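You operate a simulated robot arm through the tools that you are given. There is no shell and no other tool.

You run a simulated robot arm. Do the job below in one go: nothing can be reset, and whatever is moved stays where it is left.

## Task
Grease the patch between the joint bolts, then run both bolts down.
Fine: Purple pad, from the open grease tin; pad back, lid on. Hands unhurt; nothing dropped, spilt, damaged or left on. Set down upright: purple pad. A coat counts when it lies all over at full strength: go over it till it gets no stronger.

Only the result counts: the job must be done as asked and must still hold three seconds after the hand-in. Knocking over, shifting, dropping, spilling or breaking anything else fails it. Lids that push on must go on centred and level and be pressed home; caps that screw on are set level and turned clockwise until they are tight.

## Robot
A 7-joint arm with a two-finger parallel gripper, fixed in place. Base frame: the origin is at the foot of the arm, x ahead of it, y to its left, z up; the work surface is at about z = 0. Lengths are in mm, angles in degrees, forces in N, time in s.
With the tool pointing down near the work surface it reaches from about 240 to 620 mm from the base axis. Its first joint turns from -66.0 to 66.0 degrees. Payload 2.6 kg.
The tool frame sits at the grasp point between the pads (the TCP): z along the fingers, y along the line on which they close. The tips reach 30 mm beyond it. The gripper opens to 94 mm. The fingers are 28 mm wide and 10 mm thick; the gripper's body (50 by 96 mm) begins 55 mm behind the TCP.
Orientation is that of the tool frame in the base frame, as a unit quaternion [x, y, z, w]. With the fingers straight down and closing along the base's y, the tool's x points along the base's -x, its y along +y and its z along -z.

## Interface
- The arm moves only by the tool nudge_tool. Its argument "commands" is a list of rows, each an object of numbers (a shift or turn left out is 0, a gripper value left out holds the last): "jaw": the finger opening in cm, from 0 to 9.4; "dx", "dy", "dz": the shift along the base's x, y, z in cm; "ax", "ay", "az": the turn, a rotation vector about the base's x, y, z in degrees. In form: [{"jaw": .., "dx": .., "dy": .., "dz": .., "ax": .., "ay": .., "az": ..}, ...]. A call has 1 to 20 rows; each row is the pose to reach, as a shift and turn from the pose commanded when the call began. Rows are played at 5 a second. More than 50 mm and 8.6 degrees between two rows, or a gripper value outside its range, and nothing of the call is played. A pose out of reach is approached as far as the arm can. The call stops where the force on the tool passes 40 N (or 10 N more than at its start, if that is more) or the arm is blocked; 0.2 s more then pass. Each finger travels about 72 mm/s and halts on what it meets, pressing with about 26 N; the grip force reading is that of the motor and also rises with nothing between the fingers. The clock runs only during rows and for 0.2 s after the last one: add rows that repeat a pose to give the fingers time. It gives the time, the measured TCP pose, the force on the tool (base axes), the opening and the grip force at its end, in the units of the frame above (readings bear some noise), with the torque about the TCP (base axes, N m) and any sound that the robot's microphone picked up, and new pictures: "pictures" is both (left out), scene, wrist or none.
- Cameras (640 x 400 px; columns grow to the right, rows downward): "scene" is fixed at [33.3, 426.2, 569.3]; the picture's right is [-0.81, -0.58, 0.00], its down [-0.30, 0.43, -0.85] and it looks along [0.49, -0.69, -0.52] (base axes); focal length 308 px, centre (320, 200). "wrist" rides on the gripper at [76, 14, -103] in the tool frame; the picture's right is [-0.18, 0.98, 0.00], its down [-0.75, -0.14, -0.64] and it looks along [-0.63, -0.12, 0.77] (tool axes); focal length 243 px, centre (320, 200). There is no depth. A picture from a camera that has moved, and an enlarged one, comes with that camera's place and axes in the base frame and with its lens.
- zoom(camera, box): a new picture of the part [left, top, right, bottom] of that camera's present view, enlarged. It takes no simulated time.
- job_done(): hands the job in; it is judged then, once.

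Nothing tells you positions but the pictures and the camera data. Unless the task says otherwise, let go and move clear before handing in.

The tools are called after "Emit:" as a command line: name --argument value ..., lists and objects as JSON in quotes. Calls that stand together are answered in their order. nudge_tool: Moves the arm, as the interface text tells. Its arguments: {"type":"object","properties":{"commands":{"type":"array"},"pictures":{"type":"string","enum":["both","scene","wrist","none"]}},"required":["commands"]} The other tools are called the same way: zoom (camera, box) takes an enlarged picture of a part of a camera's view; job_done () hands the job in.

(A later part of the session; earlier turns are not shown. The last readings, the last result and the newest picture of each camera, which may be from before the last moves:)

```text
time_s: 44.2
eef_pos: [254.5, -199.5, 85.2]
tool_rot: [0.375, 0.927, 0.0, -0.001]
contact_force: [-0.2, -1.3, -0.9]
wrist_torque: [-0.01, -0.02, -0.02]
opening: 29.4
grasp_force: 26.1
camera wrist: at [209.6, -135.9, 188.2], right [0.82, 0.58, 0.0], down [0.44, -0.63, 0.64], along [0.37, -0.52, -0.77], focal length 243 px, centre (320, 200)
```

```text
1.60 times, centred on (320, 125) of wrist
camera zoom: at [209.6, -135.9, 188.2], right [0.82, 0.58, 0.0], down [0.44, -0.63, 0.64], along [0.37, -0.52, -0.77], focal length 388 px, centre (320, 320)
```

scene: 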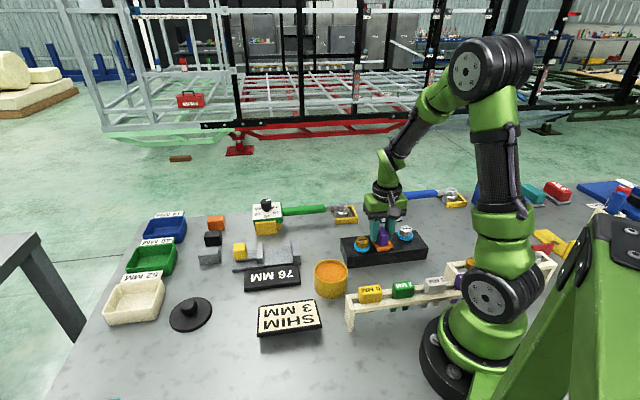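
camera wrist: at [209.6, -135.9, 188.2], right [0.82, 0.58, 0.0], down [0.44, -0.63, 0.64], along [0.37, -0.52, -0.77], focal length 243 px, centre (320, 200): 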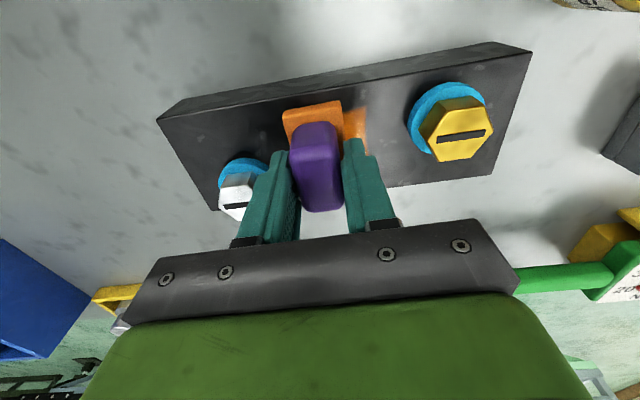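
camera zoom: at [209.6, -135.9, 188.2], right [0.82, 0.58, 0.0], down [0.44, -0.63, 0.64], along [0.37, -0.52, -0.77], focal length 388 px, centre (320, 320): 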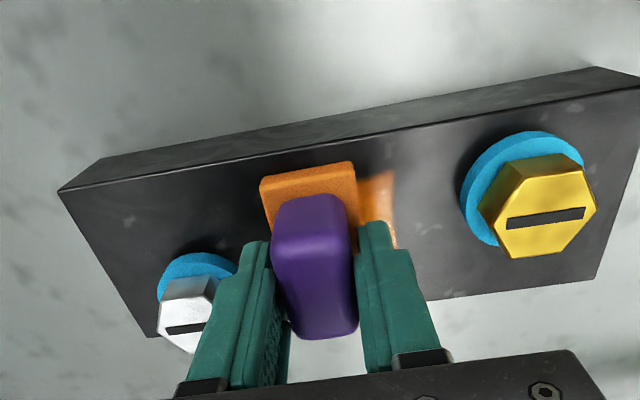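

I'll lift clear and inspect the coat so far.

Emit:
nudge_tool --commands '[{"dz": 1, "jaw": 1}, {"dz": 3, "jaw": 1}, {"dz": 6, "dx": -0.5, "dy": 0.5, "jaw": 1}, {"dz": 9, "dx": -1.5, "dy": 1.5, "jaw": 1}, {"dz": 10, "dx": -3, "dy": 3, "jaw": 1}, {"dz": 10, "dx": -3, "dy": 3, "jaw": 1}]' --pictures "both"

Emit:
zoom --camera "scene" --box '[330, 200, 442, 270]'

Emit:
zoom --camera "wrist" --box '[160, 0, 480, 200]'

```text
time_s: 45.6
eef_pos: [225.7, -168.8, 186.5]
tool_rot: [0.375, 0.927, 0.0, 0.0]
contact_force: [-0.1, -0.1, -1.4]
wrist_torque: [0.03, 0.0, -0.01]
opening: 29.5
grasp_force: 25.8
camera wrist: at [180.2, -105.3, 288.5], right [0.81, 0.58, 0.0], down [0.44, -0.62, 0.64], along [0.37, -0.52, -0.77], focal length 243 px, centre (320, 200)
```

scene: 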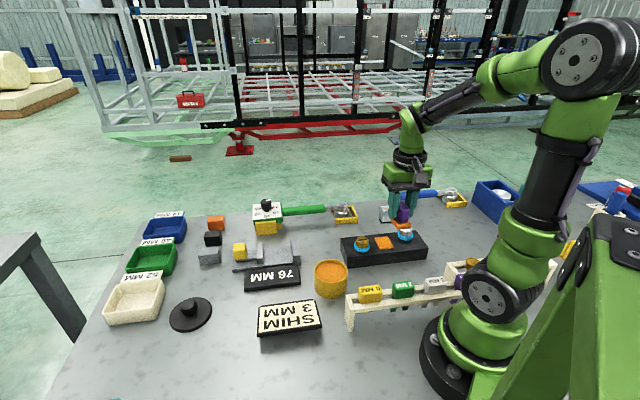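
wrist: 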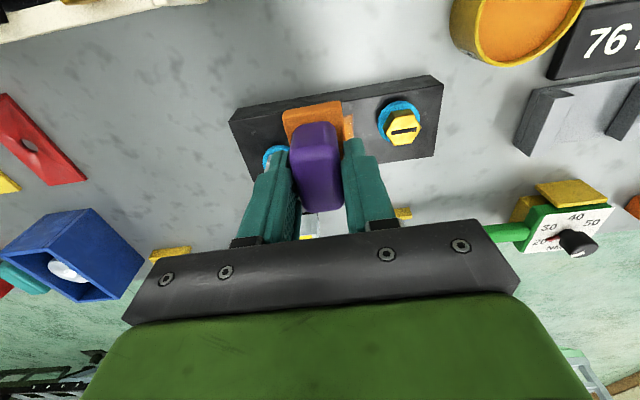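

```text
5.71 times, centred on (386, 235) of scene
camera zoom: at [33.3, 426.2, 569.4], right [-0.81, -0.58, 0.0], down [-0.3, 0.43, -0.85], along [0.49, -0.69, -0.52], focal length 1758 px, centre (-57, 0)
```

zoom: 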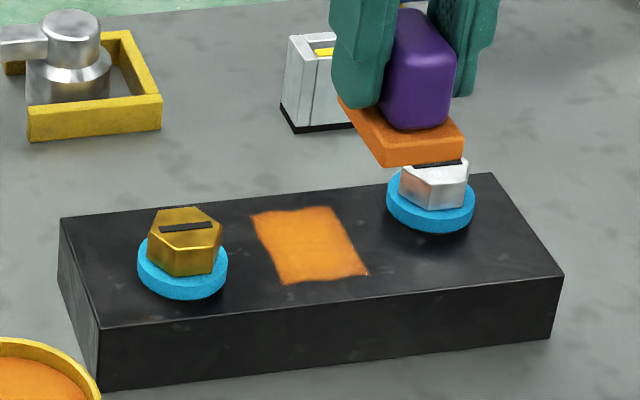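

```text
2.00 times, centred on (320, 100) of wrist
camera zoom: at [180.2, -105.3, 288.5], right [0.81, 0.58, 0.0], down [0.44, -0.62, 0.64], along [0.37, -0.52, -0.77], focal length 485 px, centre (320, 400)
```

zoom: 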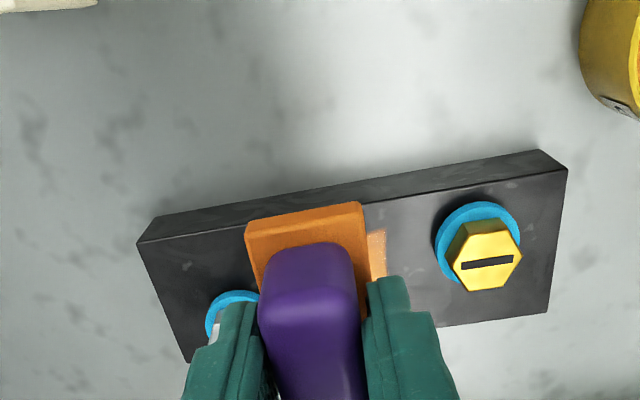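

Emit:
zoom --camera "scene" --box '[366, 228, 406, 253]'

```text
16.00 times, centred on (386, 240) of scene
camera zoom: at [33.3, 426.2, 569.4], right [-0.81, -0.58, 0.0], down [-0.3, 0.43, -0.85], along [0.49, -0.69, -0.52], focal length 4922 px, centre (-736, -448)
```

zoom: 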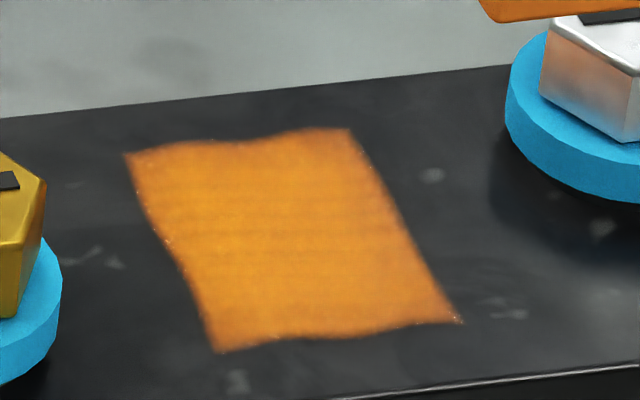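

The coat fills an irregular rectangle about 40×52 mm, with slightly weaker edges. I'll go back down centred on it for more passes, including shifts across.

Emit:
nudge_tool --commands '[{"dx": 1.5, "dy": -1, "dz": -1, "jaw": 1}, {"dx": 3, "dy": -2, "dz": -2, "jaw": 1}, {"dx": 4.37, "dy": -2.89, "dz": -3.5, "jaw": 1}, {"dx": 4.37, "dy": -2.89, "dz": -6, "jaw": 1}, {"dx": 4.37, "dy": -2.89, "dz": -8, "jaw": 1}, {"dx": 4.37, "dy": -2.89, "dz": -9.2, "jaw": 1}, {"dx": 4.37, "dy": -2.89, "dz": -9.7, "jaw": 1}, {"dx": 4.37, "dy": -2.89, "dz": -9.9, "jaw": 1}, {"dx": 4.37, "dy": -2.89, "dz": -9.95, "jaw": 1}, {"dx": 4.37, "dy": -2.89, "dz": -9.95, "jaw": 1}]' --pictures "none"

```text
time_s: 47.8
eef_pos: [269.3, -196.7, 85.4]
tool_rot: [0.375, 0.927, -0.001, 0.001]
contact_force: [-1.7, -1.6, 7.3]
wrist_torque: [0.11, 0.21, 0.04]
opening: 29.2
grasp_force: 26.1
```

Emit:
nudge_tool --commands '[{"dz": -0.03, "jaw": 1}, {"dx": 0.422, "dy": 0.427, "dz": -0.03, "jaw": 1}, {"dx": 0.844, "dy": 0.853, "dz": -0.03, "jaw": 1}, {"dx": 0.422, "dy": 0.427, "dz": -0.03, "jaw": 1}, {"dx": 0, "dy": 0, "dz": -0.03, "jaw": 1}, {"dx": -0.422, "dy": -0.427, "dz": -0.03, "jaw": 1}, {"dx": -0.844, "dy": -0.853, "dz": -0.03, "jaw": 1}, {"dx": -0.844, "dy": -0.853, "dz": -0.03, "jaw": 1}]' --pictures "none"

Emit:
zoom --camera "scene" --box '[366, 228, 406, 253]'

```text
time_s: 49.6
eef_pos: [262.0, -206.7, 85.7]
tool_rot: [0.374, 0.927, 0.002, 0.002]
contact_force: [2.0, 1.7, 6.3]
wrist_torque: [0.15, 0.01, -0.07]
opening: 29.0
grasp_force: 26.3
```

```text
16.00 times, centred on (386, 240) of scene
camera zoom: at [33.3, 426.2, 569.3], right [-0.81, -0.58, 0.0], down [-0.3, 0.43, -0.85], along [0.49, -0.69, -0.52], focal length 4922 px, centre (-736, -448)
```

zoom: 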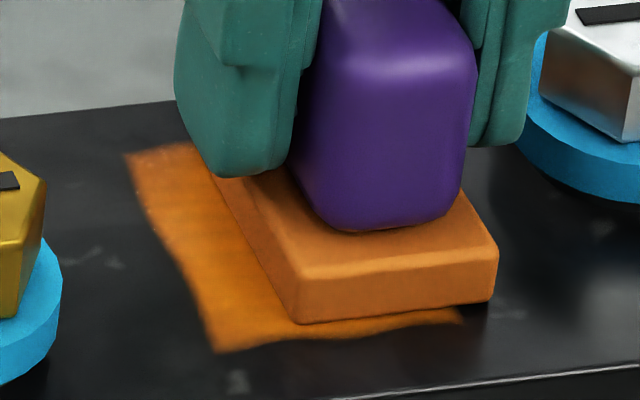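

Contact holds at a light 6–8 N. Now strokes with the pad shifted 6 mm each way across the block.

Emit:
nudge_tool --commands '[{"dx": 0.427, "dy": -0.422, "jaw": 1}, {"dx": 0.849, "dy": 0.005, "jaw": 1}, {"dx": 1.271, "dy": 0.431, "jaw": 1}, {"dx": 1.693, "dy": 0.858, "jaw": 1}, {"dx": 2.115, "dy": 1.285, "jaw": 1}, {"dx": 1.693, "dy": 0.858, "jaw": 1}, {"dx": 1.271, "dy": 0.431, "jaw": 1}, {"dx": 0.849, "dy": 0.005, "jaw": 1}, {"dx": 0.427, "dy": -0.422, "jaw": 1}, {"dx": 0, "dy": 0, "jaw": 1}]' --pictures "none"

Emit:
zoom --camera "scene" --box '[366, 228, 406, 253]'

```text
time_s: 51.8
eef_pos: [261.0, -207.3, 85.0]
tool_rot: [0.374, 0.927, -0.002, 0.001]
contact_force: [1.9, -5.7, 13.6]
wrist_torque: [0.02, 0.12, 0.06]
opening: 29.2
grasp_force: 25.7
```

```text
16.00 times, centred on (386, 240) of scene
camera zoom: at [33.3, 426.2, 569.3], right [-0.81, -0.58, 0.0], down [-0.3, 0.43, -0.85], along [0.49, -0.69, -0.52], focal length 4922 px, centre (-736, -448)
```

zoom: 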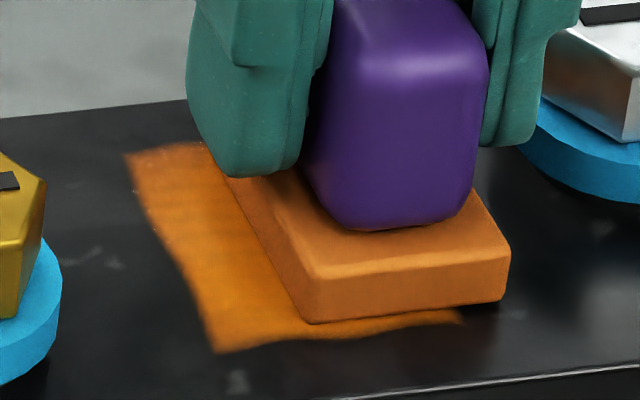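

Contact is steady. Now the same with the shift toward the other side of the patch.

Emit:
nudge_tool --commands '[{"dx": -0.427, "dy": 0.422, "jaw": 1}, {"dx": -0.005, "dy": 0.849, "jaw": 1}, {"dx": 0.417, "dy": 1.275, "jaw": 1}, {"dx": 0.839, "dy": 1.702, "jaw": 1}, {"dx": 1.261, "dy": 2.129, "jaw": 1}, {"dx": 0.839, "dy": 1.702, "jaw": 1}, {"dx": 0.417, "dy": 1.275, "jaw": 1}, {"dx": -0.005, "dy": 0.849, "jaw": 1}, {"dx": -0.427, "dy": 0.422, "jaw": 1}, {"dx": 0, "dy": 0, "jaw": 1}, {"dx": 0.422, "dy": 0.427, "jaw": 1}, {"dx": 0.844, "dy": 0.853, "jaw": 1}, {"dx": 1.266, "dy": 1.28, "jaw": 1}, {"dx": 1.687, "dy": 1.706, "jaw": 1}, {"dx": 1.687, "dy": 1.706, "jaw": 1}]' --pictures "none"

Emit:
zoom --camera "scene" --box '[366, 228, 406, 253]'

Emit:
zoom --camera "wrist" --box '[120, 0, 520, 250]'

```text
time_s: 55.0
eef_pos: [276.8, -188.2, 84.4]
tool_rot: [0.375, 0.927, 0.0, 0.0]
contact_force: [-0.1, 0.6, -0.9]
wrist_torque: [0.01, -0.01, 0.01]
opening: 29.5
grasp_force: 26.4
```

```text
16.00 times, centred on (386, 240) of scene
camera zoom: at [33.3, 426.2, 569.4], right [-0.81, -0.58, 0.0], down [-0.3, 0.43, -0.85], along [0.49, -0.69, -0.52], focal length 4922 px, centre (-736, -448)
```

zoom: 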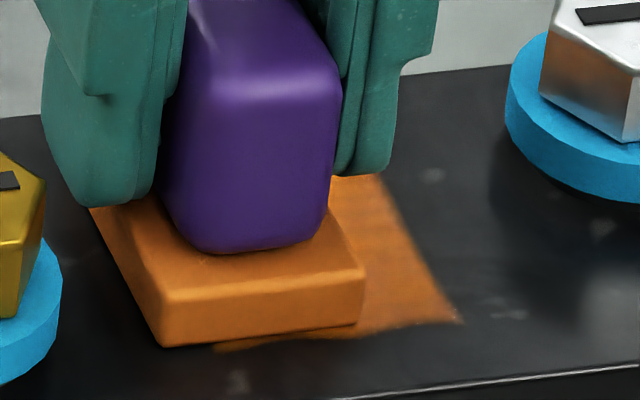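

```text
1.60 times, centred on (320, 125) of wrist
camera zoom: at [232.1, -124.5, 186.7], right [0.81, 0.58, 0.0], down [0.44, -0.62, 0.64], along [0.37, -0.52, -0.77], focal length 388 px, centre (320, 320)
```

zoom: 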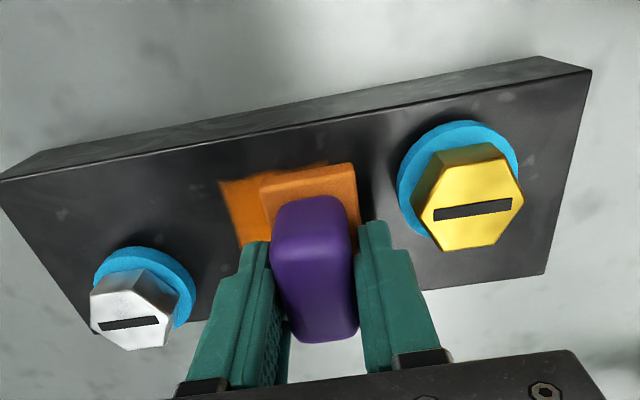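

I'll lift and compare the coat strength with before.

Emit:
nudge_tool --commands '[{"dz": 1, "jaw": 1}, {"dz": 3, "jaw": 1}, {"dz": 6, "dx": -0.5, "dy": 0.5, "jaw": 1}, {"dz": 9, "dx": -1.5, "dy": 2.5, "jaw": 1}, {"dz": 10, "dx": -2.5, "dy": 5, "jaw": 1}, {"dz": 10, "dx": -2.5, "dy": 8, "jaw": 1}, {"dz": 10, "dx": -2.5, "dy": 8, "jaw": 1}]' --pictures "wrist"

Emit:
zoom --camera "scene" --box '[366, 228, 406, 253]'

Emit:
zoom --camera "scene" --box '[330, 180, 442, 250]'

```text
time_s: 56.6
eef_pos: [251.8, -108.8, 183.0]
tool_rot: [0.374, 0.927, 0.001, 0.0]
contact_force: [-0.1, 0.2, -2.1]
wrist_torque: [0.02, -0.01, -0.02]
opening: 29.5
grasp_force: 25.9
camera wrist: at [207.5, -45.4, 285.2], right [0.82, 0.58, 0.0], down [0.44, -0.63, 0.64], along [0.37, -0.52, -0.77], focal length 243 px, centre (320, 200)
```

wrist: 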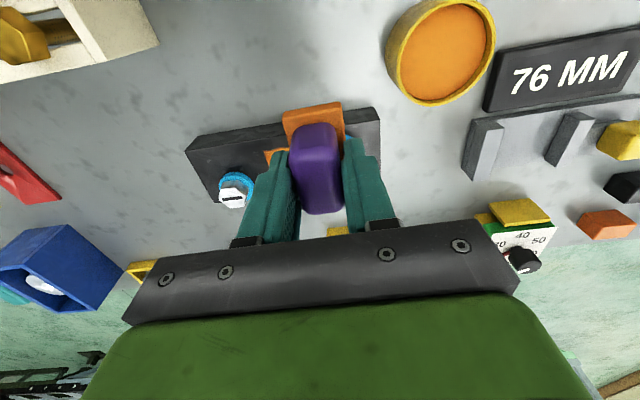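

```text
16.00 times, centred on (386, 240) of scene
camera zoom: at [33.3, 426.2, 569.3], right [-0.81, -0.58, 0.0], down [-0.3, 0.43, -0.85], along [0.49, -0.69, -0.52], focal length 4922 px, centre (-736, -448)
```

zoom: 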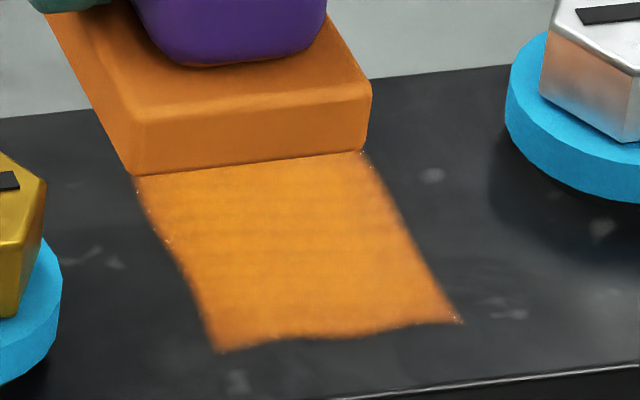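

```text
5.71 times, centred on (386, 215) of scene
camera zoom: at [33.3, 426.2, 569.3], right [-0.81, -0.58, 0.0], down [-0.3, 0.43, -0.85], along [0.49, -0.69, -0.52], focal length 1758 px, centre (-57, 114)
```

zoom: 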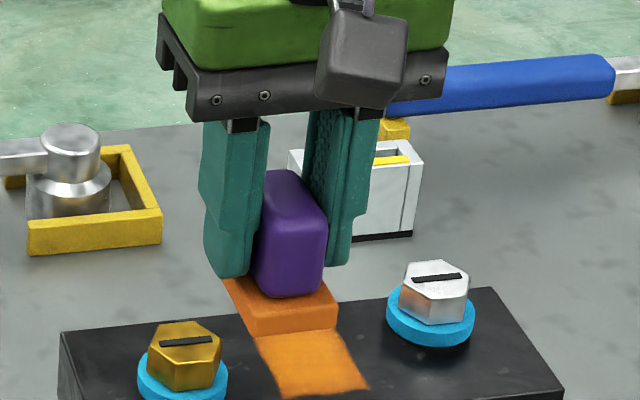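

The coat looks strong and even; to be sure it is at full strength I'll reload the pad with grease and do another round. Moving above the tin.

Emit:
nudge_tool --commands '[{"dx": 1.3, "dy": 1.8, "jaw": 1}, {"dx": 3, "dy": 4, "dz": -0.5, "jaw": 1}, {"dx": 4.6, "dy": 6.2, "dz": -1.5, "jaw": 1}, {"dx": 5.9, "dy": 8, "dz": -3, "jaw": 1}, {"dx": 6.52, "dy": 8.79, "dz": -4.5, "jaw": 1}, {"dx": 6.52, "dy": 8.79, "dz": -6, "jaw": 1}, {"dx": 6.52, "dy": 8.79, "dz": -7.5, "jaw": 1}, {"dx": 6.52, "dy": 8.79, "dz": -7.5, "jaw": 1}]' --pictures "wrist"

Emit:
zoom --camera "scene" --box '[290, 225, 370, 275]'

Emit:
zoom --camera "wrist" --box '[220, 50, 428, 180]'

Emit:
zoom --camera "scene" --box '[366, 228, 406, 253]'

```text
time_s: 58.4
eef_pos: [317.3, -22.1, 108.6]
tool_rot: [0.375, 0.927, 0.0, 0.0]
contact_force: [-1.0, 0.4, -2.0]
wrist_torque: [0.0, 0.01, 0.0]
opening: 29.4
grasp_force: 26.1
camera wrist: at [272.7, 41.4, 212.3], right [0.82, 0.58, 0.0], down [0.44, -0.62, 0.64], along [0.37, -0.52, -0.77], focal length 243 px, centre (320, 200)
```

wrist: 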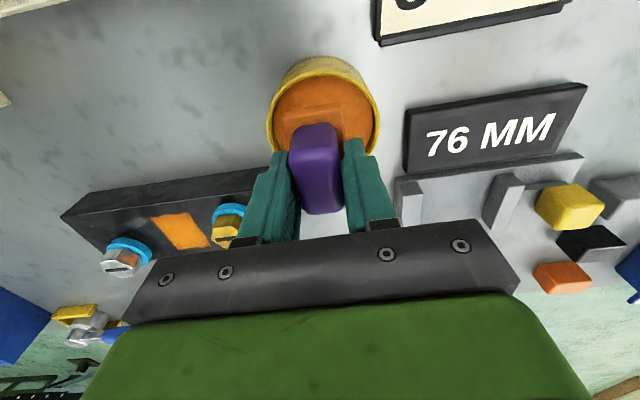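

```text
8.00 times, centred on (330, 250) of scene
camera zoom: at [33.3, 426.2, 569.3], right [-0.81, -0.58, 0.0], down [-0.3, 0.43, -0.85], along [0.49, -0.69, -0.52], focal length 2461 px, centre (240, -200)
```

zoom: 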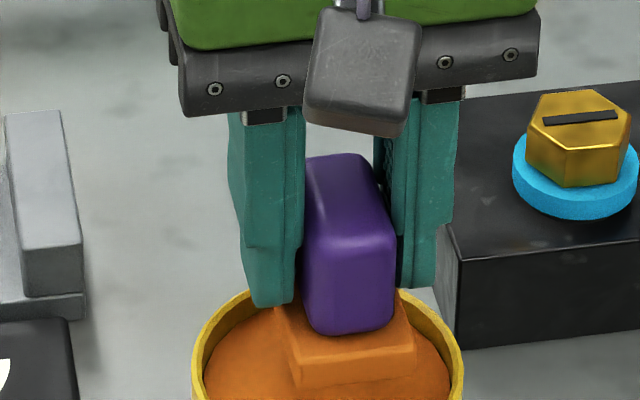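

```text
3.08 times, centred on (324, 115) of wrist
camera zoom: at [272.7, 41.4, 212.3], right [0.82, 0.58, 0.0], down [0.44, -0.62, 0.64], along [0.37, -0.52, -0.77], focal length 746 px, centre (308, 462)
```

zoom: 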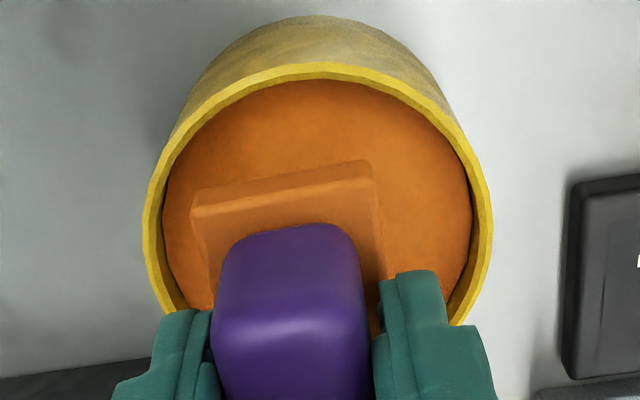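

```text
16.00 times, centred on (386, 240) of scene
camera zoom: at [33.3, 426.2, 569.3], right [-0.81, -0.58, 0.0], down [-0.3, 0.43, -0.85], along [0.49, -0.69, -0.52], focal length 4922 px, centre (-736, -448)
```

zoom: 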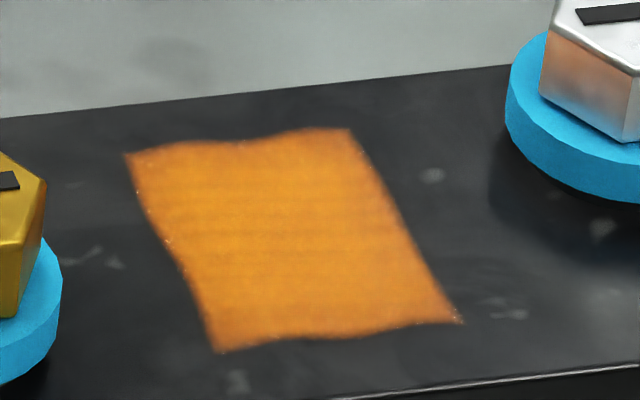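

The coat is even. The pad is about 2–3 mm off the tin centre, so I'll correct and lower closer to the grease.

Emit:
nudge_tool --commands '[{"dx": 0.19, "dy": 0.13, "dz": 0, "jaw": 1}, {"dx": 0.19, "dy": 0.13, "dz": -0.7, "jaw": 1}, {"dx": 0.19, "dy": 0.13, "dz": -1.4, "jaw": 1}, {"dx": 0.19, "dy": 0.13, "dz": -1.8, "jaw": 1}, {"dx": 0.19, "dy": 0.13, "dz": -1.8, "jaw": 1}]' --pictures "none"

Emit:
zoom --camera "scene" --box '[290, 235, 370, 285]'

Emit:
zoom --camera "wrist" --box '[220, 50, 428, 180]'

```text
time_s: 59.6
eef_pos: [319.8, -20.3, 94.2]
tool_rot: [0.375, 0.927, 0.0, 0.0]
contact_force: [-0.9, 0.3, -1.3]
wrist_torque: [0.02, 0.01, -0.02]
opening: 29.3
grasp_force: 26.1
```

```text
8.00 times, centred on (330, 260) of scene
camera zoom: at [33.3, 426.2, 569.3], right [-0.81, -0.58, 0.0], down [-0.3, 0.43, -0.85], along [0.49, -0.69, -0.52], focal length 2461 px, centre (240, -280)
```

zoom: 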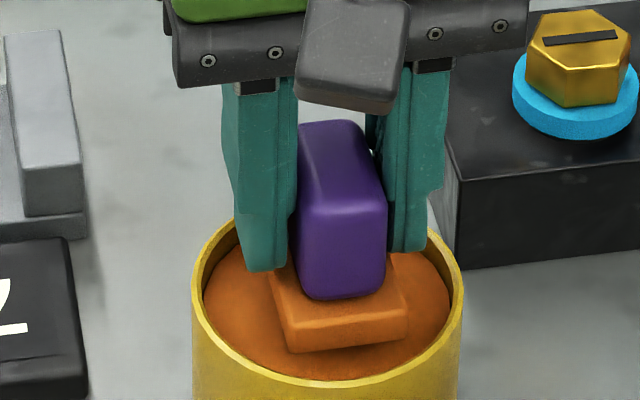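

```text
3.08 times, centred on (324, 115) of wrist
camera zoom: at [274.0, 42.6, 195.3], right [0.82, 0.58, 0.0], down [0.44, -0.62, 0.64], along [0.37, -0.52, -0.77], focal length 746 px, centre (308, 462)
```

zoom: 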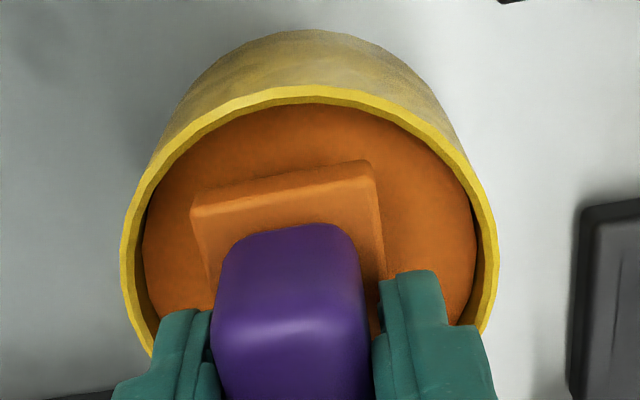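

The pad is well centred. Lowering to touch the grease.

Emit:
nudge_tool --commands '[{"dz": -0.2, "jaw": 1}, {"dz": -0.4, "jaw": 1}, {"dz": -0.5, "jaw": 1}, {"dz": -0.55, "jaw": 1}, {"dz": -0.55, "jaw": 1}]' --pictures "none"

```text
time_s: 60.8
eef_pos: [319.1, -20.0, 88.4]
tool_rot: [0.375, 0.927, 0.0, 0.0]
contact_force: [-0.2, 0.0, -1.1]
wrist_torque: [-0.01, -0.01, 0.01]
opening: 29.5
grasp_force: 26.1
```

Emit:
nudge_tool --commands '[{"dz": -0.04, "jaw": 1}, {"dz": -0.08, "jaw": 1}, {"dz": -0.08, "jaw": 1}]' --pictures "none"

```text
time_s: 61.6
eef_pos: [319.6, -20.6, 86.1]
tool_rot: [0.375, 0.927, 0.001, 0.0]
contact_force: [-0.5, -1.0, 1.4]
wrist_torque: [0.03, 0.1, 0.0]
opening: 29.2
grasp_force: 25.7
```

Emit:
nudge_tool --commands '[{"dz": -0.03, "jaw": 1}, {"dz": -0.03, "jaw": 1}, {"dz": -0.03, "jaw": 1}]' --pictures "none"

Emit:
zoom --camera "scene" --box '[290, 235, 370, 285]'

```text
time_s: 62.4
eef_pos: [319.5, -19.7, 85.3]
tool_rot: [0.374, 0.927, 0.0, 0.0]
contact_force: [-7.5, 3.5, 19.9]
wrist_torque: [0.26, 0.29, -0.03]
opening: 29.4
grasp_force: 25.9
```

```text
8.00 times, centred on (330, 260) of scene
camera zoom: at [33.2, 426.2, 569.4], right [-0.81, -0.58, 0.0], down [-0.3, 0.43, -0.85], along [0.49, -0.69, -0.52], focal length 2461 px, centre (240, -280)
```

zoom: 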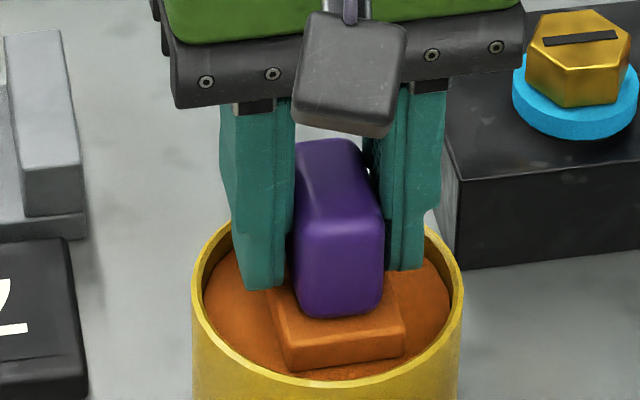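

Loaded again. Lifting out and returning over the patch.

Emit:
nudge_tool --commands '[{"dz": 0.5, "jaw": 1}, {"dz": 2, "jaw": 1}, {"dz": 4.5, "jaw": 1}, {"dz": 7, "jaw": 1}, {"dz": 7.5, "dx": -0.6, "dy": -2, "jaw": 1}, {"dz": 7.5, "dx": -1.7, "dy": -6, "jaw": 1}, {"dz": 7.5, "dx": -2.9, "dy": -10, "jaw": 1}, {"dz": 7.5, "dx": -4.0, "dy": -14, "jaw": 1}, {"dz": 7.3, "dx": -4.8, "dy": -17, "jaw": 1}, {"dz": 6, "dx": -5.05, "dy": -17.77, "jaw": 1}, {"dz": 4, "dx": -5.05, "dy": -17.77, "jaw": 1}, {"dz": 2, "dx": -5.05, "dy": -17.77, "jaw": 1}, {"dz": 0.8, "dx": -5.05, "dy": -17.77, "jaw": 1}, {"dz": 0.3, "dx": -5.05, "dy": -17.77, "jaw": 1}, {"dz": 0.1, "dx": -5.05, "dy": -17.77, "jaw": 1}, {"dz": 0.05, "dx": -5.05, "dy": -17.77, "jaw": 1}]' --pictures "none"

Emit:
zoom --camera "scene" --box '[330, 200, 442, 270]'

```text
time_s: 65.8
eef_pos: [268.6, -197.9, 85.6]
tool_rot: [0.375, 0.927, 0.0, 0.0]
contact_force: [0.3, 1.1, -0.9]
wrist_torque: [0.01, 0.04, 0.01]
opening: 29.2
grasp_force: 26.4
```

```text
5.71 times, centred on (386, 235) of scene
camera zoom: at [33.3, 426.2, 569.4], right [-0.81, -0.58, 0.0], down [-0.3, 0.43, -0.85], along [0.49, -0.69, -0.52], focal length 1758 px, centre (-57, 0)
```

zoom: 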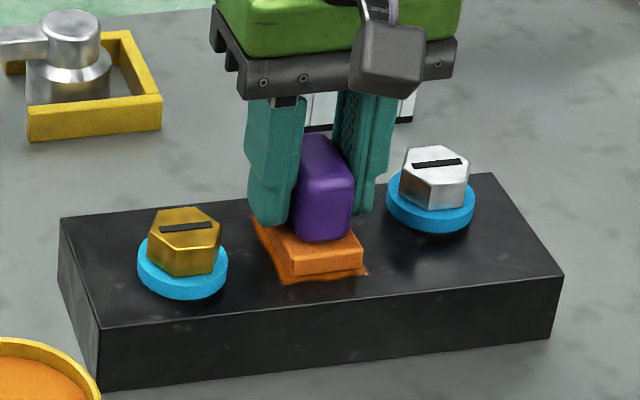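

C z is about 84.9 and not yet touching. I'll lower in 0.3 mm steps to light contact.

Emit:
nudge_tool --commands '[{"dz": -0.04, "jaw": 1}, {"dz": -0.08, "jaw": 1}, {"dz": -0.1, "jaw": 1}, {"dz": -0.1, "jaw": 1}]' --pictures "none"

```text
time_s: 66.8
eef_pos: [268.6, -196.5, 83.9]
tool_rot: [0.375, 0.927, 0.0, 0.0]
contact_force: [0.1, 0.3, -1.7]
wrist_torque: [-0.01, 0.0, 0.02]
opening: 29.4
grasp_force: 25.8
```

Emit:
nudge_tool --commands '[{"dz": -0.03, "jaw": 1}, {"dz": -0.06, "jaw": 1}, {"dz": -0.06, "jaw": 1}]' --pictures "none"

```text
time_s: 67.6
eef_pos: [269.6, -197.3, 83.3]
tool_rot: [0.374, 0.927, 0.0, 0.0]
contact_force: [0.0, 0.3, -1.2]
wrist_torque: [-0.02, 0.04, 0.02]
opening: 29.2
grasp_force: 26.2
```

Emit:
nudge_tool --commands '[{"dz": -0.03, "jaw": 1}, {"dz": -0.06, "jaw": 1}, {"dz": -0.06, "jaw": 1}]' --pictures "none"

```text
time_s: 68.4
eef_pos: [269.5, -197.9, 83.7]
tool_rot: [0.374, 0.927, -0.001, 0.001]
contact_force: [-0.1, 0.2, 6.8]
wrist_torque: [0.07, 0.1, -0.01]
opening: 29.1
grasp_force: 26.3
```

Light contact at about 8 N. Stroking the full patch again.

Emit:
nudge_tool --commands '[{"dx": 0.422, "dy": 0.427, "dz": -0.01, "jaw": 1}, {"dx": 0.844, "dy": 0.853, "dz": -0.01, "jaw": 1}, {"dx": 0.422, "dy": 0.427, "dz": -0.01, "jaw": 1}, {"dx": 0, "dy": 0, "dz": -0.01, "jaw": 1}, {"dx": -0.422, "dy": -0.427, "dz": -0.01, "jaw": 1}, {"dx": -0.844, "dy": -0.853, "dz": -0.01, "jaw": 1}, {"dx": -0.844, "dy": -0.853, "dz": -0.01, "jaw": 1}]' --pictures "none"

Emit:
zoom --camera "scene" --box '[366, 228, 406, 253]'

```text
time_s: 70.0
eef_pos: [259.8, -206.2, 83.9]
tool_rot: [0.374, 0.927, 0.0, 0.001]
contact_force: [4.1, 3.4, 12.6]
wrist_torque: [0.15, 0.08, -0.03]
opening: 29.6
grasp_force: 25.8
```

```text
16.00 times, centred on (386, 240) of scene
camera zoom: at [33.3, 426.2, 569.3], right [-0.81, -0.58, 0.0], down [-0.3, 0.43, -0.85], along [0.49, -0.69, -0.52], focal length 4922 px, centre (-736, -448)
```

zoom: 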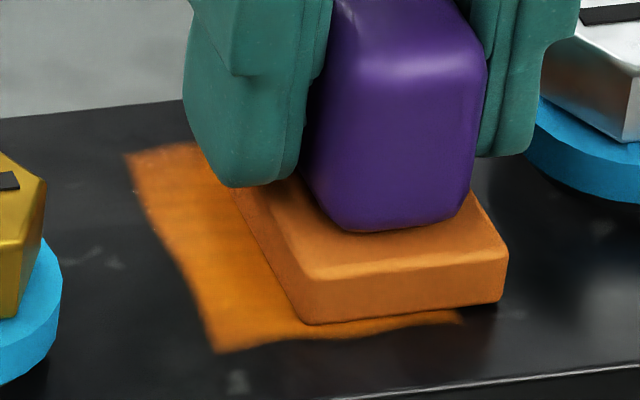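

Emit:
nudge_tool --commands '[{"dx": 0.427, "dy": -0.422, "jaw": 1}, {"dx": 0.849, "dy": 0.005, "jaw": 1}, {"dx": 1.271, "dy": 0.431, "jaw": 1}, {"dx": 1.693, "dy": 0.858, "jaw": 1}, {"dx": 2.115, "dy": 1.285, "jaw": 1}, {"dx": 1.693, "dy": 0.858, "jaw": 1}, {"dx": 1.271, "dy": 0.431, "jaw": 1}, {"dx": 0.849, "dy": 0.005, "jaw": 1}, {"dx": 0.427, "dy": -0.422, "jaw": 1}, {"dx": 0, "dy": 0, "jaw": 1}]' --pictures "none"

```text
time_s: 72.2
eef_pos: [258.9, -206.6, 83.8]
tool_rot: [0.375, 0.927, -0.001, 0.001]
contact_force: [2.7, -5.5, 13.7]
wrist_torque: [-0.08, 0.02, 0.01]
opening: 29.2
grasp_force: 26.1
```

Emit:
nudge_tool --commands '[{"dx": -0.427, "dy": 0.422, "jaw": 1}, {"dx": -0.005, "dy": 0.849, "jaw": 1}, {"dx": 0.417, "dy": 1.275, "jaw": 1}, {"dx": 0.839, "dy": 1.702, "jaw": 1}, {"dx": 1.261, "dy": 2.129, "jaw": 1}, {"dx": 0.839, "dy": 1.702, "jaw": 1}, {"dx": 0.417, "dy": 1.275, "jaw": 1}, {"dx": -0.005, "dy": 0.849, "jaw": 1}, {"dx": -0.427, "dy": 0.422, "jaw": 1}, {"dx": 0, "dy": 0, "jaw": 1}]' --pictures "none"

```text
time_s: 74.4
eef_pos: [259.2, -205.1, 83.3]
tool_rot: [0.375, 0.927, -0.001, -0.002]
contact_force: [-0.7, 0.1, -2.3]
wrist_torque: [0.01, 0.05, 0.01]
opening: 29.4
grasp_force: 26.1
```

Emit:
nudge_tool --commands '[{"dz": 1, "jaw": 1}, {"dz": 3, "jaw": 1}, {"dz": 6, "dx": 0.5, "dy": 2, "jaw": 1}, {"dz": 9, "dx": 1.0, "dy": 5, "jaw": 1}, {"dz": 10, "dx": 1.5, "dy": 9, "jaw": 1}, {"dz": 10, "dx": 2.5, "dy": 13, "jaw": 1}, {"dz": 10, "dx": 2.5, "dy": 13, "jaw": 1}]' --pictures "both"

Emit:
zoom --camera "scene" --box '[366, 228, 406, 253]'

Emit:
zoom --camera "wrist" --box '[100, 100, 324, 240]'

```text
time_s: 76.0
eef_pos: [282.3, -73.0, 181.1]
tool_rot: [0.375, 0.927, -0.001, 0.0]
contact_force: [-0.4, 0.1, -1.6]
wrist_torque: [0.0, 0.06, -0.01]
opening: 29.3
grasp_force: 25.5
camera wrist: at [237.4, -9.5, 283.8], right [0.82, 0.58, 0.0], down [0.44, -0.63, 0.64], along [0.37, -0.52, -0.77], focal length 243 px, centre (320, 200)
```

scene: 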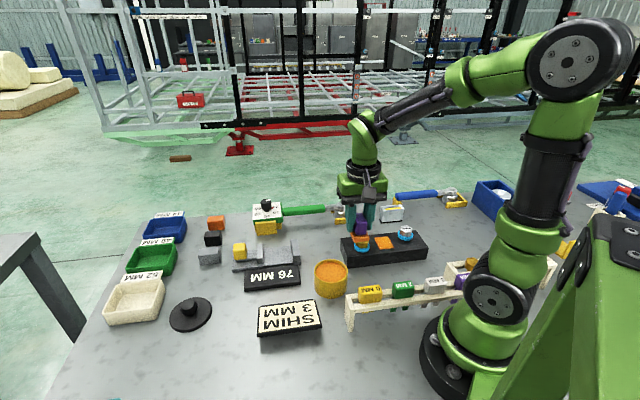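
wrist: 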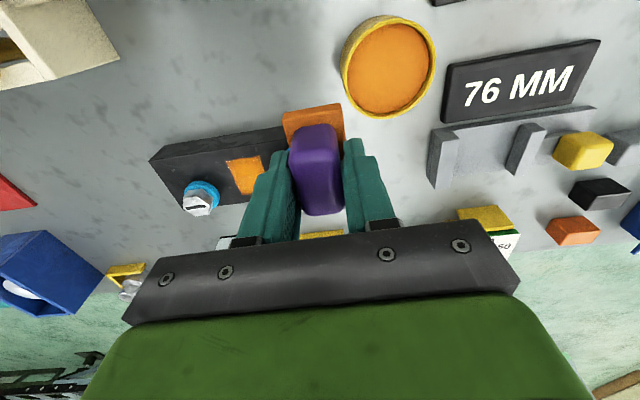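

```text
16.00 times, centred on (386, 240) of scene
camera zoom: at [33.3, 426.2, 569.3], right [-0.81, -0.58, 0.0], down [-0.3, 0.43, -0.85], along [0.49, -0.69, -0.52], focal length 4922 px, centre (-736, -448)
```

zoom: 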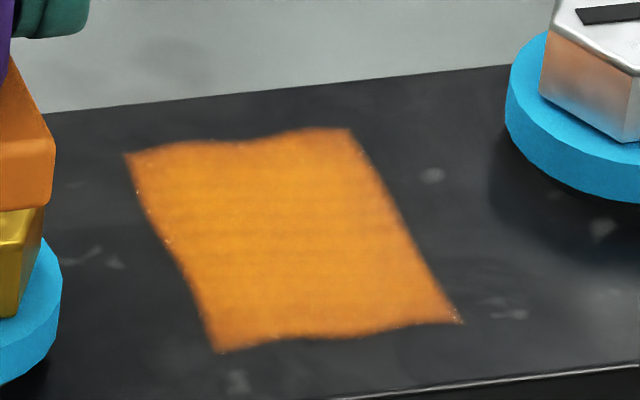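

```text
2.86 times, centred on (212, 170) of wrist
camera zoom: at [237.4, -9.5, 283.8], right [0.82, 0.58, 0.0], down [0.44, -0.63, 0.64], along [0.37, -0.52, -0.77], focal length 693 px, centre (629, 286)
```

zoom: 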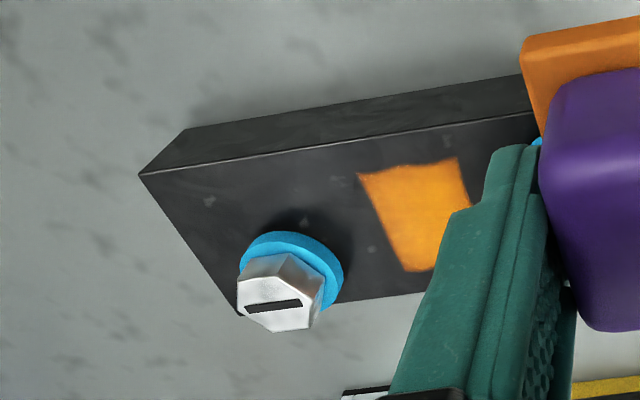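

The coat looks the same as before the last round, so it has reached full strength. Let me confirm the arm's position with a brief hold before carrying the pad back.

Emit:
nudge_tool --commands '[{"dz": 0, "jaw": 1}, {"dz": 0, "jaw": 1}]' --pictures "none"

```text
time_s: 76.6
eef_pos: [282.8, -74.2, 181.8]
tool_rot: [0.375, 0.927, -0.001, 0.0]
contact_force: [0.7, 0.4, -1.0]
wrist_torque: [-0.01, 0.0, 0.04]
opening: 29.2
grasp_force: 25.5
```

Now carrying the pad back to its original place near (381,260), turning back to the 45° orientation.

Emit:
nudge_tool --commands '[{"dx": 0.5, "dy": 1.6, "az": 6, "jaw": 1}, {"dx": 1.3, "dy": 4.5, "az": 14, "jaw": 1}, {"dx": 2.1, "dy": 7.5, "az": 22, "jaw": 1}, {"dx": 3.0, "dy": 10.5, "az": 30, "jaw": 1}, {"dx": 3.9, "dy": 13.5, "az": 38, "jaw": 1}, {"dx": 4.8, "dy": 16.7, "az": 46, "jaw": 1}, {"dx": 5.7, "dy": 20, "az": 54, "jaw": 1}, {"dx": 6.6, "dy": 23.2, "az": 62, "jaw": 1}, {"dx": 7.5, "dy": 26.3, "az": 69.5, "jaw": 1}, {"dx": 8.4, "dy": 29.3, "az": 77, "jaw": 1}, {"dx": 9.1, "dy": 31.9, "az": 83.5, "jaw": 1}, {"dx": 9.6, "dy": 33.6, "az": 89, "dz": -2, "jaw": 1}, {"dx": 9.6, "dy": 33.6, "az": 89, "dz": -5, "jaw": 1}, {"dx": 9.6, "dy": 33.6, "az": 89, "dz": -7, "jaw": 1}, {"dx": 9.6, "dy": 33.6, "az": 89, "dz": -7, "jaw": 1}]' --pictures "both"

Emit:
zoom --camera "scene" --box '[160, 280, 320, 380]'

Emit:
zoom --camera "scene" --box '[290, 200, 450, 300]'

```text
time_s: 79.8
eef_pos: [383.4, 259.7, 112.9]
tool_rot: [-0.384, 0.923, 0.0, 0.0]
contact_force: [-0.3, 0.8, -2.1]
wrist_torque: [-0.01, 0.01, 0.0]
opening: 29.6
grasp_force: 25.8
camera wrist: at [318.0, 217.0, 215.8], right [-0.56, 0.83, 0.0], down [0.63, 0.43, 0.64], along [0.53, 0.36, -0.77], focal length 243 px, centre (320, 200)
```

scene: 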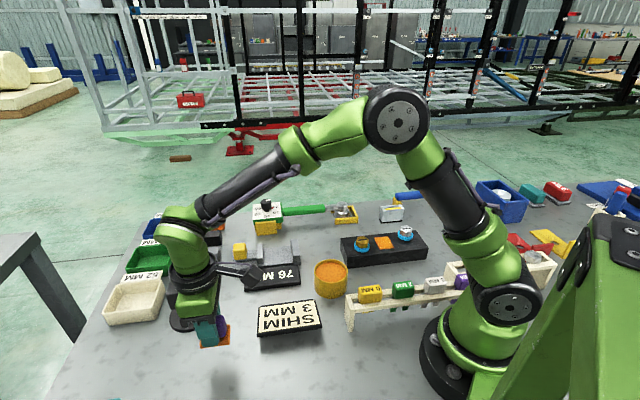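
wrist: 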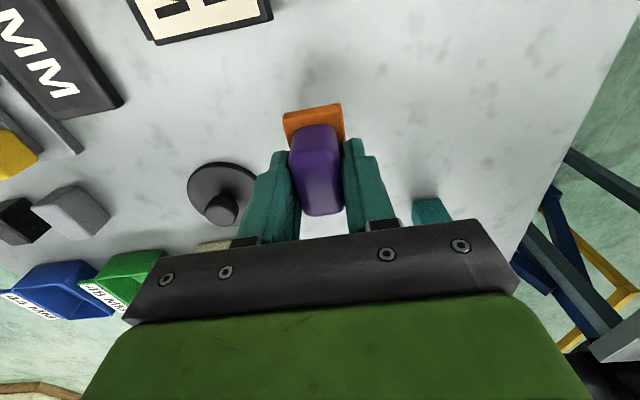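

```text
4.00 times, centred on (240, 330) of scene
camera zoom: at [33.3, 426.2, 569.3], right [-0.81, -0.58, 0.0], down [-0.3, 0.43, -0.85], along [0.49, -0.69, -0.52], focal length 1230 px, centre (640, -320)
```

zoom: 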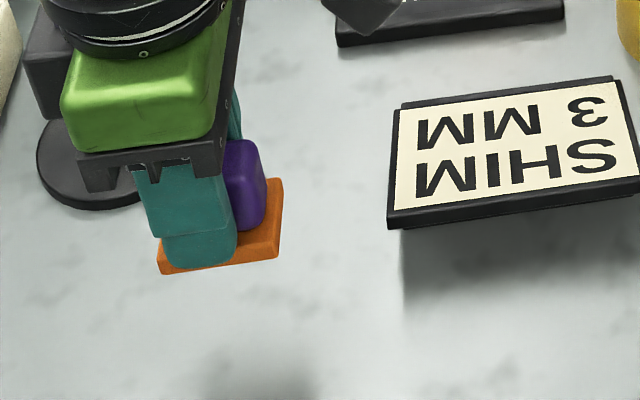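

```text
4.00 times, centred on (370, 250) of scene
camera zoom: at [33.3, 426.2, 569.3], right [-0.81, -0.58, 0.0], down [-0.3, 0.43, -0.85], along [0.49, -0.69, -0.52], focal length 1230 px, centre (120, 0)
```

zoom: 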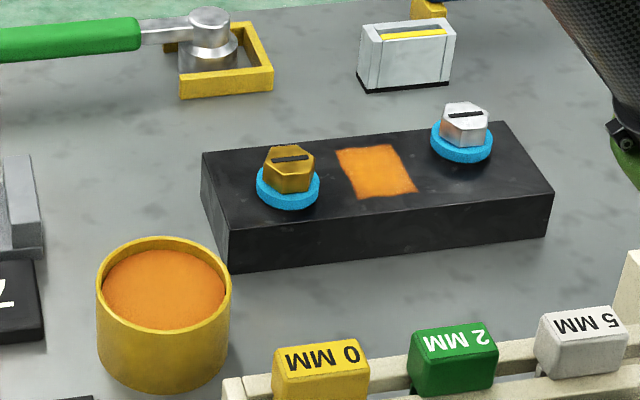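

Position matches the original spot. Lowering to near the table, then gently to contact.

Emit:
nudge_tool --commands '[{"dz": -2, "jaw": 1}, {"dz": -4, "jaw": 1}, {"dz": -5.5, "jaw": 1}, {"dz": -6.2, "jaw": 1}, {"dz": -6.5, "jaw": 1}, {"dz": -6.6, "jaw": 1}, {"dz": -6.6, "jaw": 1}]' --pictures "none"

Emit:
zoom --camera "scene" --box '[160, 300, 288, 380]'

```text
time_s: 81.4
eef_pos: [381.0, 259.2, 47.9]
tool_rot: [-0.383, 0.924, -0.001, 0.0]
contact_force: [-0.6, 0.0, -0.7]
wrist_torque: [-0.02, 0.03, -0.01]
opening: 29.1
grasp_force: 26.1
```

```text
5.00 times, centred on (224, 340) of scene
camera zoom: at [33.3, 426.2, 569.3], right [-0.81, -0.58, 0.0], down [-0.3, 0.43, -0.85], along [0.49, -0.69, -0.52], focal length 1538 px, centre (800, -500)
```

zoom: 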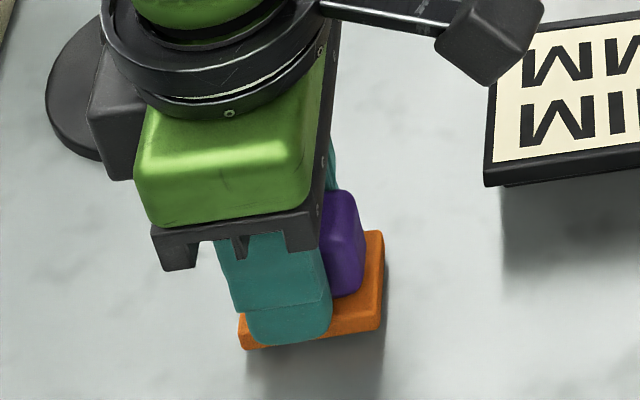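

Emit:
nudge_tool --commands '[{"dz": -0.1, "jaw": 1}, {"dz": -0.2, "jaw": 1}, {"dz": -0.25, "jaw": 1}, {"dz": -0.25, "jaw": 1}]' --pictures "none"

```text
time_s: 82.4
eef_pos: [381.6, 258.8, 46.0]
tool_rot: [-0.383, 0.924, 0.0, 0.0]
contact_force: [-0.3, 0.5, -1.8]
wrist_torque: [-0.01, 0.03, 0.01]
opening: 29.2
grasp_force: 25.9
```

Emit:
nudge_tool --commands '[{"dz": -0.04, "jaw": 1}, {"dz": -0.08, "jaw": 1}, {"dz": -0.08, "jaw": 1}]' --pictures "none"

```text
time_s: 83.2
eef_pos: [382.0, 258.5, 45.1]
tool_rot: [-0.382, 0.924, 0.0, 0.0]
contact_force: [0.0, 0.2, -1.8]
wrist_torque: [-0.02, 0.01, -0.07]
opening: 29.4
grasp_force: 25.7
```

Emit:
nudge_tool --commands '[{"dz": -0.04, "jaw": 1}, {"dz": -0.07, "jaw": 1}, {"dz": -0.07, "jaw": 1}]' --pictures "none"

```text
time_s: 84.0
eef_pos: [381.9, 259.8, 42.2]
tool_rot: [-0.383, 0.924, 0.0, 0.0]
contact_force: [1.0, 0.6, -2.0]
wrist_torque: [0.01, 0.01, -0.01]
opening: 29.5
grasp_force: 26.1
```

Emit:
nudge_tool --commands '[{"dz": -0.04, "jaw": 1}, {"dz": -0.07, "jaw": 1}, {"dz": -0.07, "jaw": 1}]' --pictures "none"

Emit:
zoom --camera "scene" --box '[160, 300, 288, 380]'

```text
time_s: 84.8
eef_pos: [382.3, 259.8, 41.9]
tool_rot: [-0.383, 0.924, 0.0, 0.001]
contact_force: [0.4, -0.6, 2.0]
wrist_torque: [-0.06, 0.04, 0.02]
opening: 29.3
grasp_force: 26.4
```

```text
5.00 times, centred on (224, 340) of scene
camera zoom: at [33.3, 426.2, 569.4], right [-0.81, -0.58, 0.0], down [-0.3, 0.43, -0.85], along [0.49, -0.69, -0.52], focal length 1538 px, centre (800, -500)
```

zoom: 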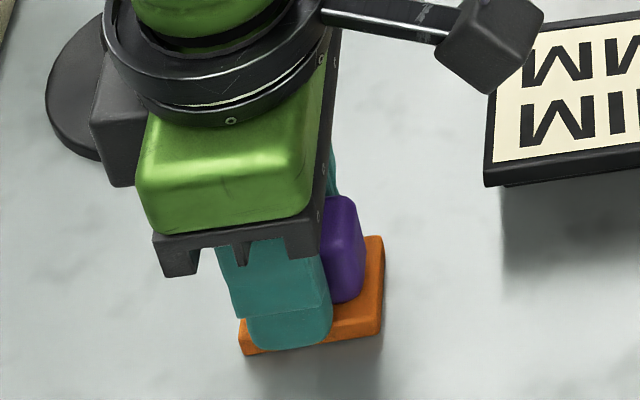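

Light contact with the table and the felt is back in its original spot. Releasing gently and rising straight up.

Emit:
nudge_tool --commands '[{"jaw": 3.2}, {"jaw": 4}, {"jaw": 5.5}, {"jaw": 6.5}, {"jaw": 6.5}, {"dz": 1, "jaw": 6.5}, {"dz": 3, "jaw": 6.5}, {"dz": 6, "jaw": 6.5}, {"dz": 10, "jaw": 6.5}, {"dz": 10, "jaw": 6.5}]' --pictures "both"

Emit:
zoom --camera "scene" --box '[160, 300, 288, 380]'

Emit:
zoom --camera "wrist" --box '[160, 40, 400, 240]'

```text
time_s: 87.0
eef_pos: [382.3, 258.0, 144.1]
tool_rot: [-0.383, 0.924, 0.0, 0.0]
contact_force: [0.0, 0.1, -1.0]
wrist_torque: [-0.01, 0.02, -0.01]
opening: 64.8
grasp_force: 0.0
camera wrist: at [318.3, 214.7, 247.3], right [-0.57, 0.82, 0.0], down [0.63, 0.43, 0.64], along [0.53, 0.36, -0.77], focal length 243 px, centre (320, 200)
```

scene: 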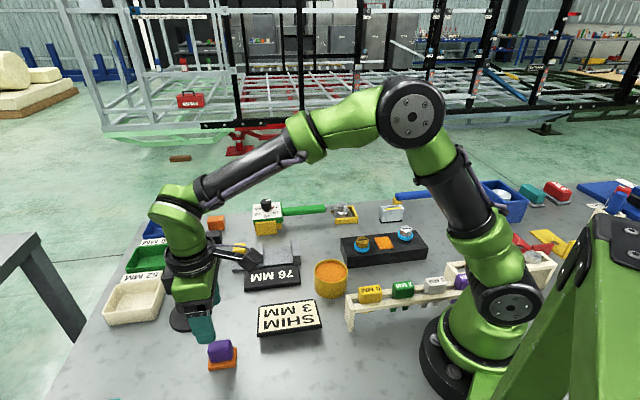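
wrist: 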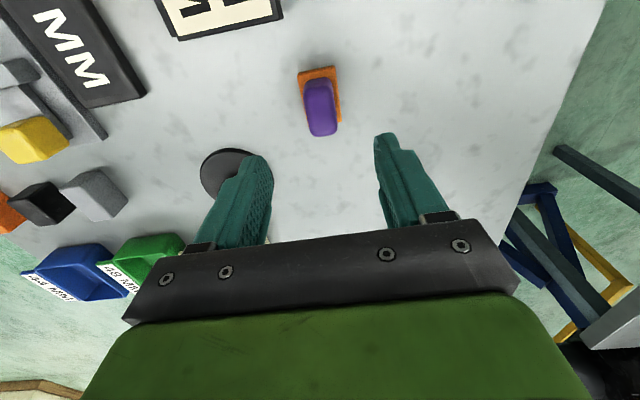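

```text
5.00 times, centred on (224, 340) of scene
camera zoom: at [33.3, 426.2, 569.3], right [-0.81, -0.58, 0.0], down [-0.3, 0.43, -0.85], along [0.49, -0.69, -0.52], focal length 1538 px, centre (800, -500)
```

zoom: 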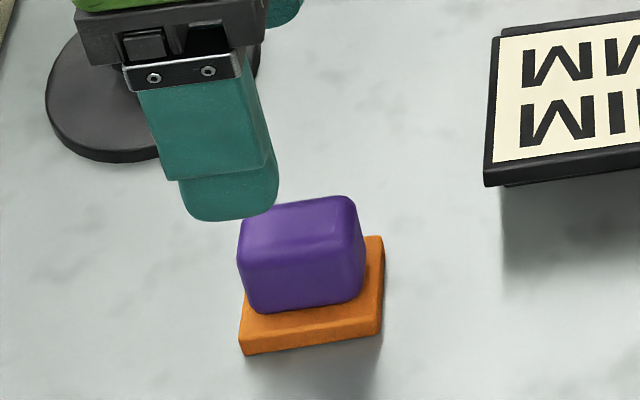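

```text
2.00 times, centred on (280, 140) of wrist
camera zoom: at [318.3, 214.7, 247.3], right [-0.57, 0.82, 0.0], down [0.63, 0.43, 0.64], along [0.53, 0.36, -0.77], focal length 485 px, centre (400, 320)
```

zoom: 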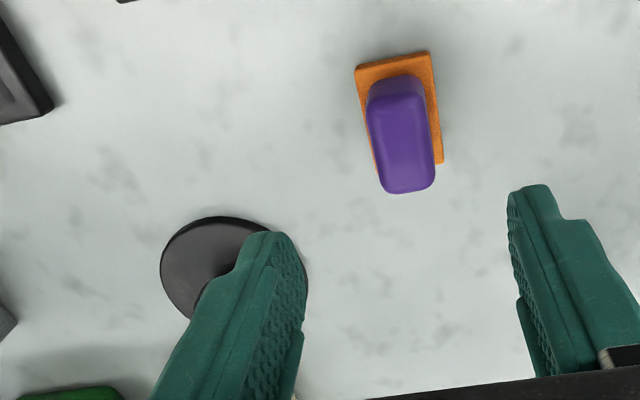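

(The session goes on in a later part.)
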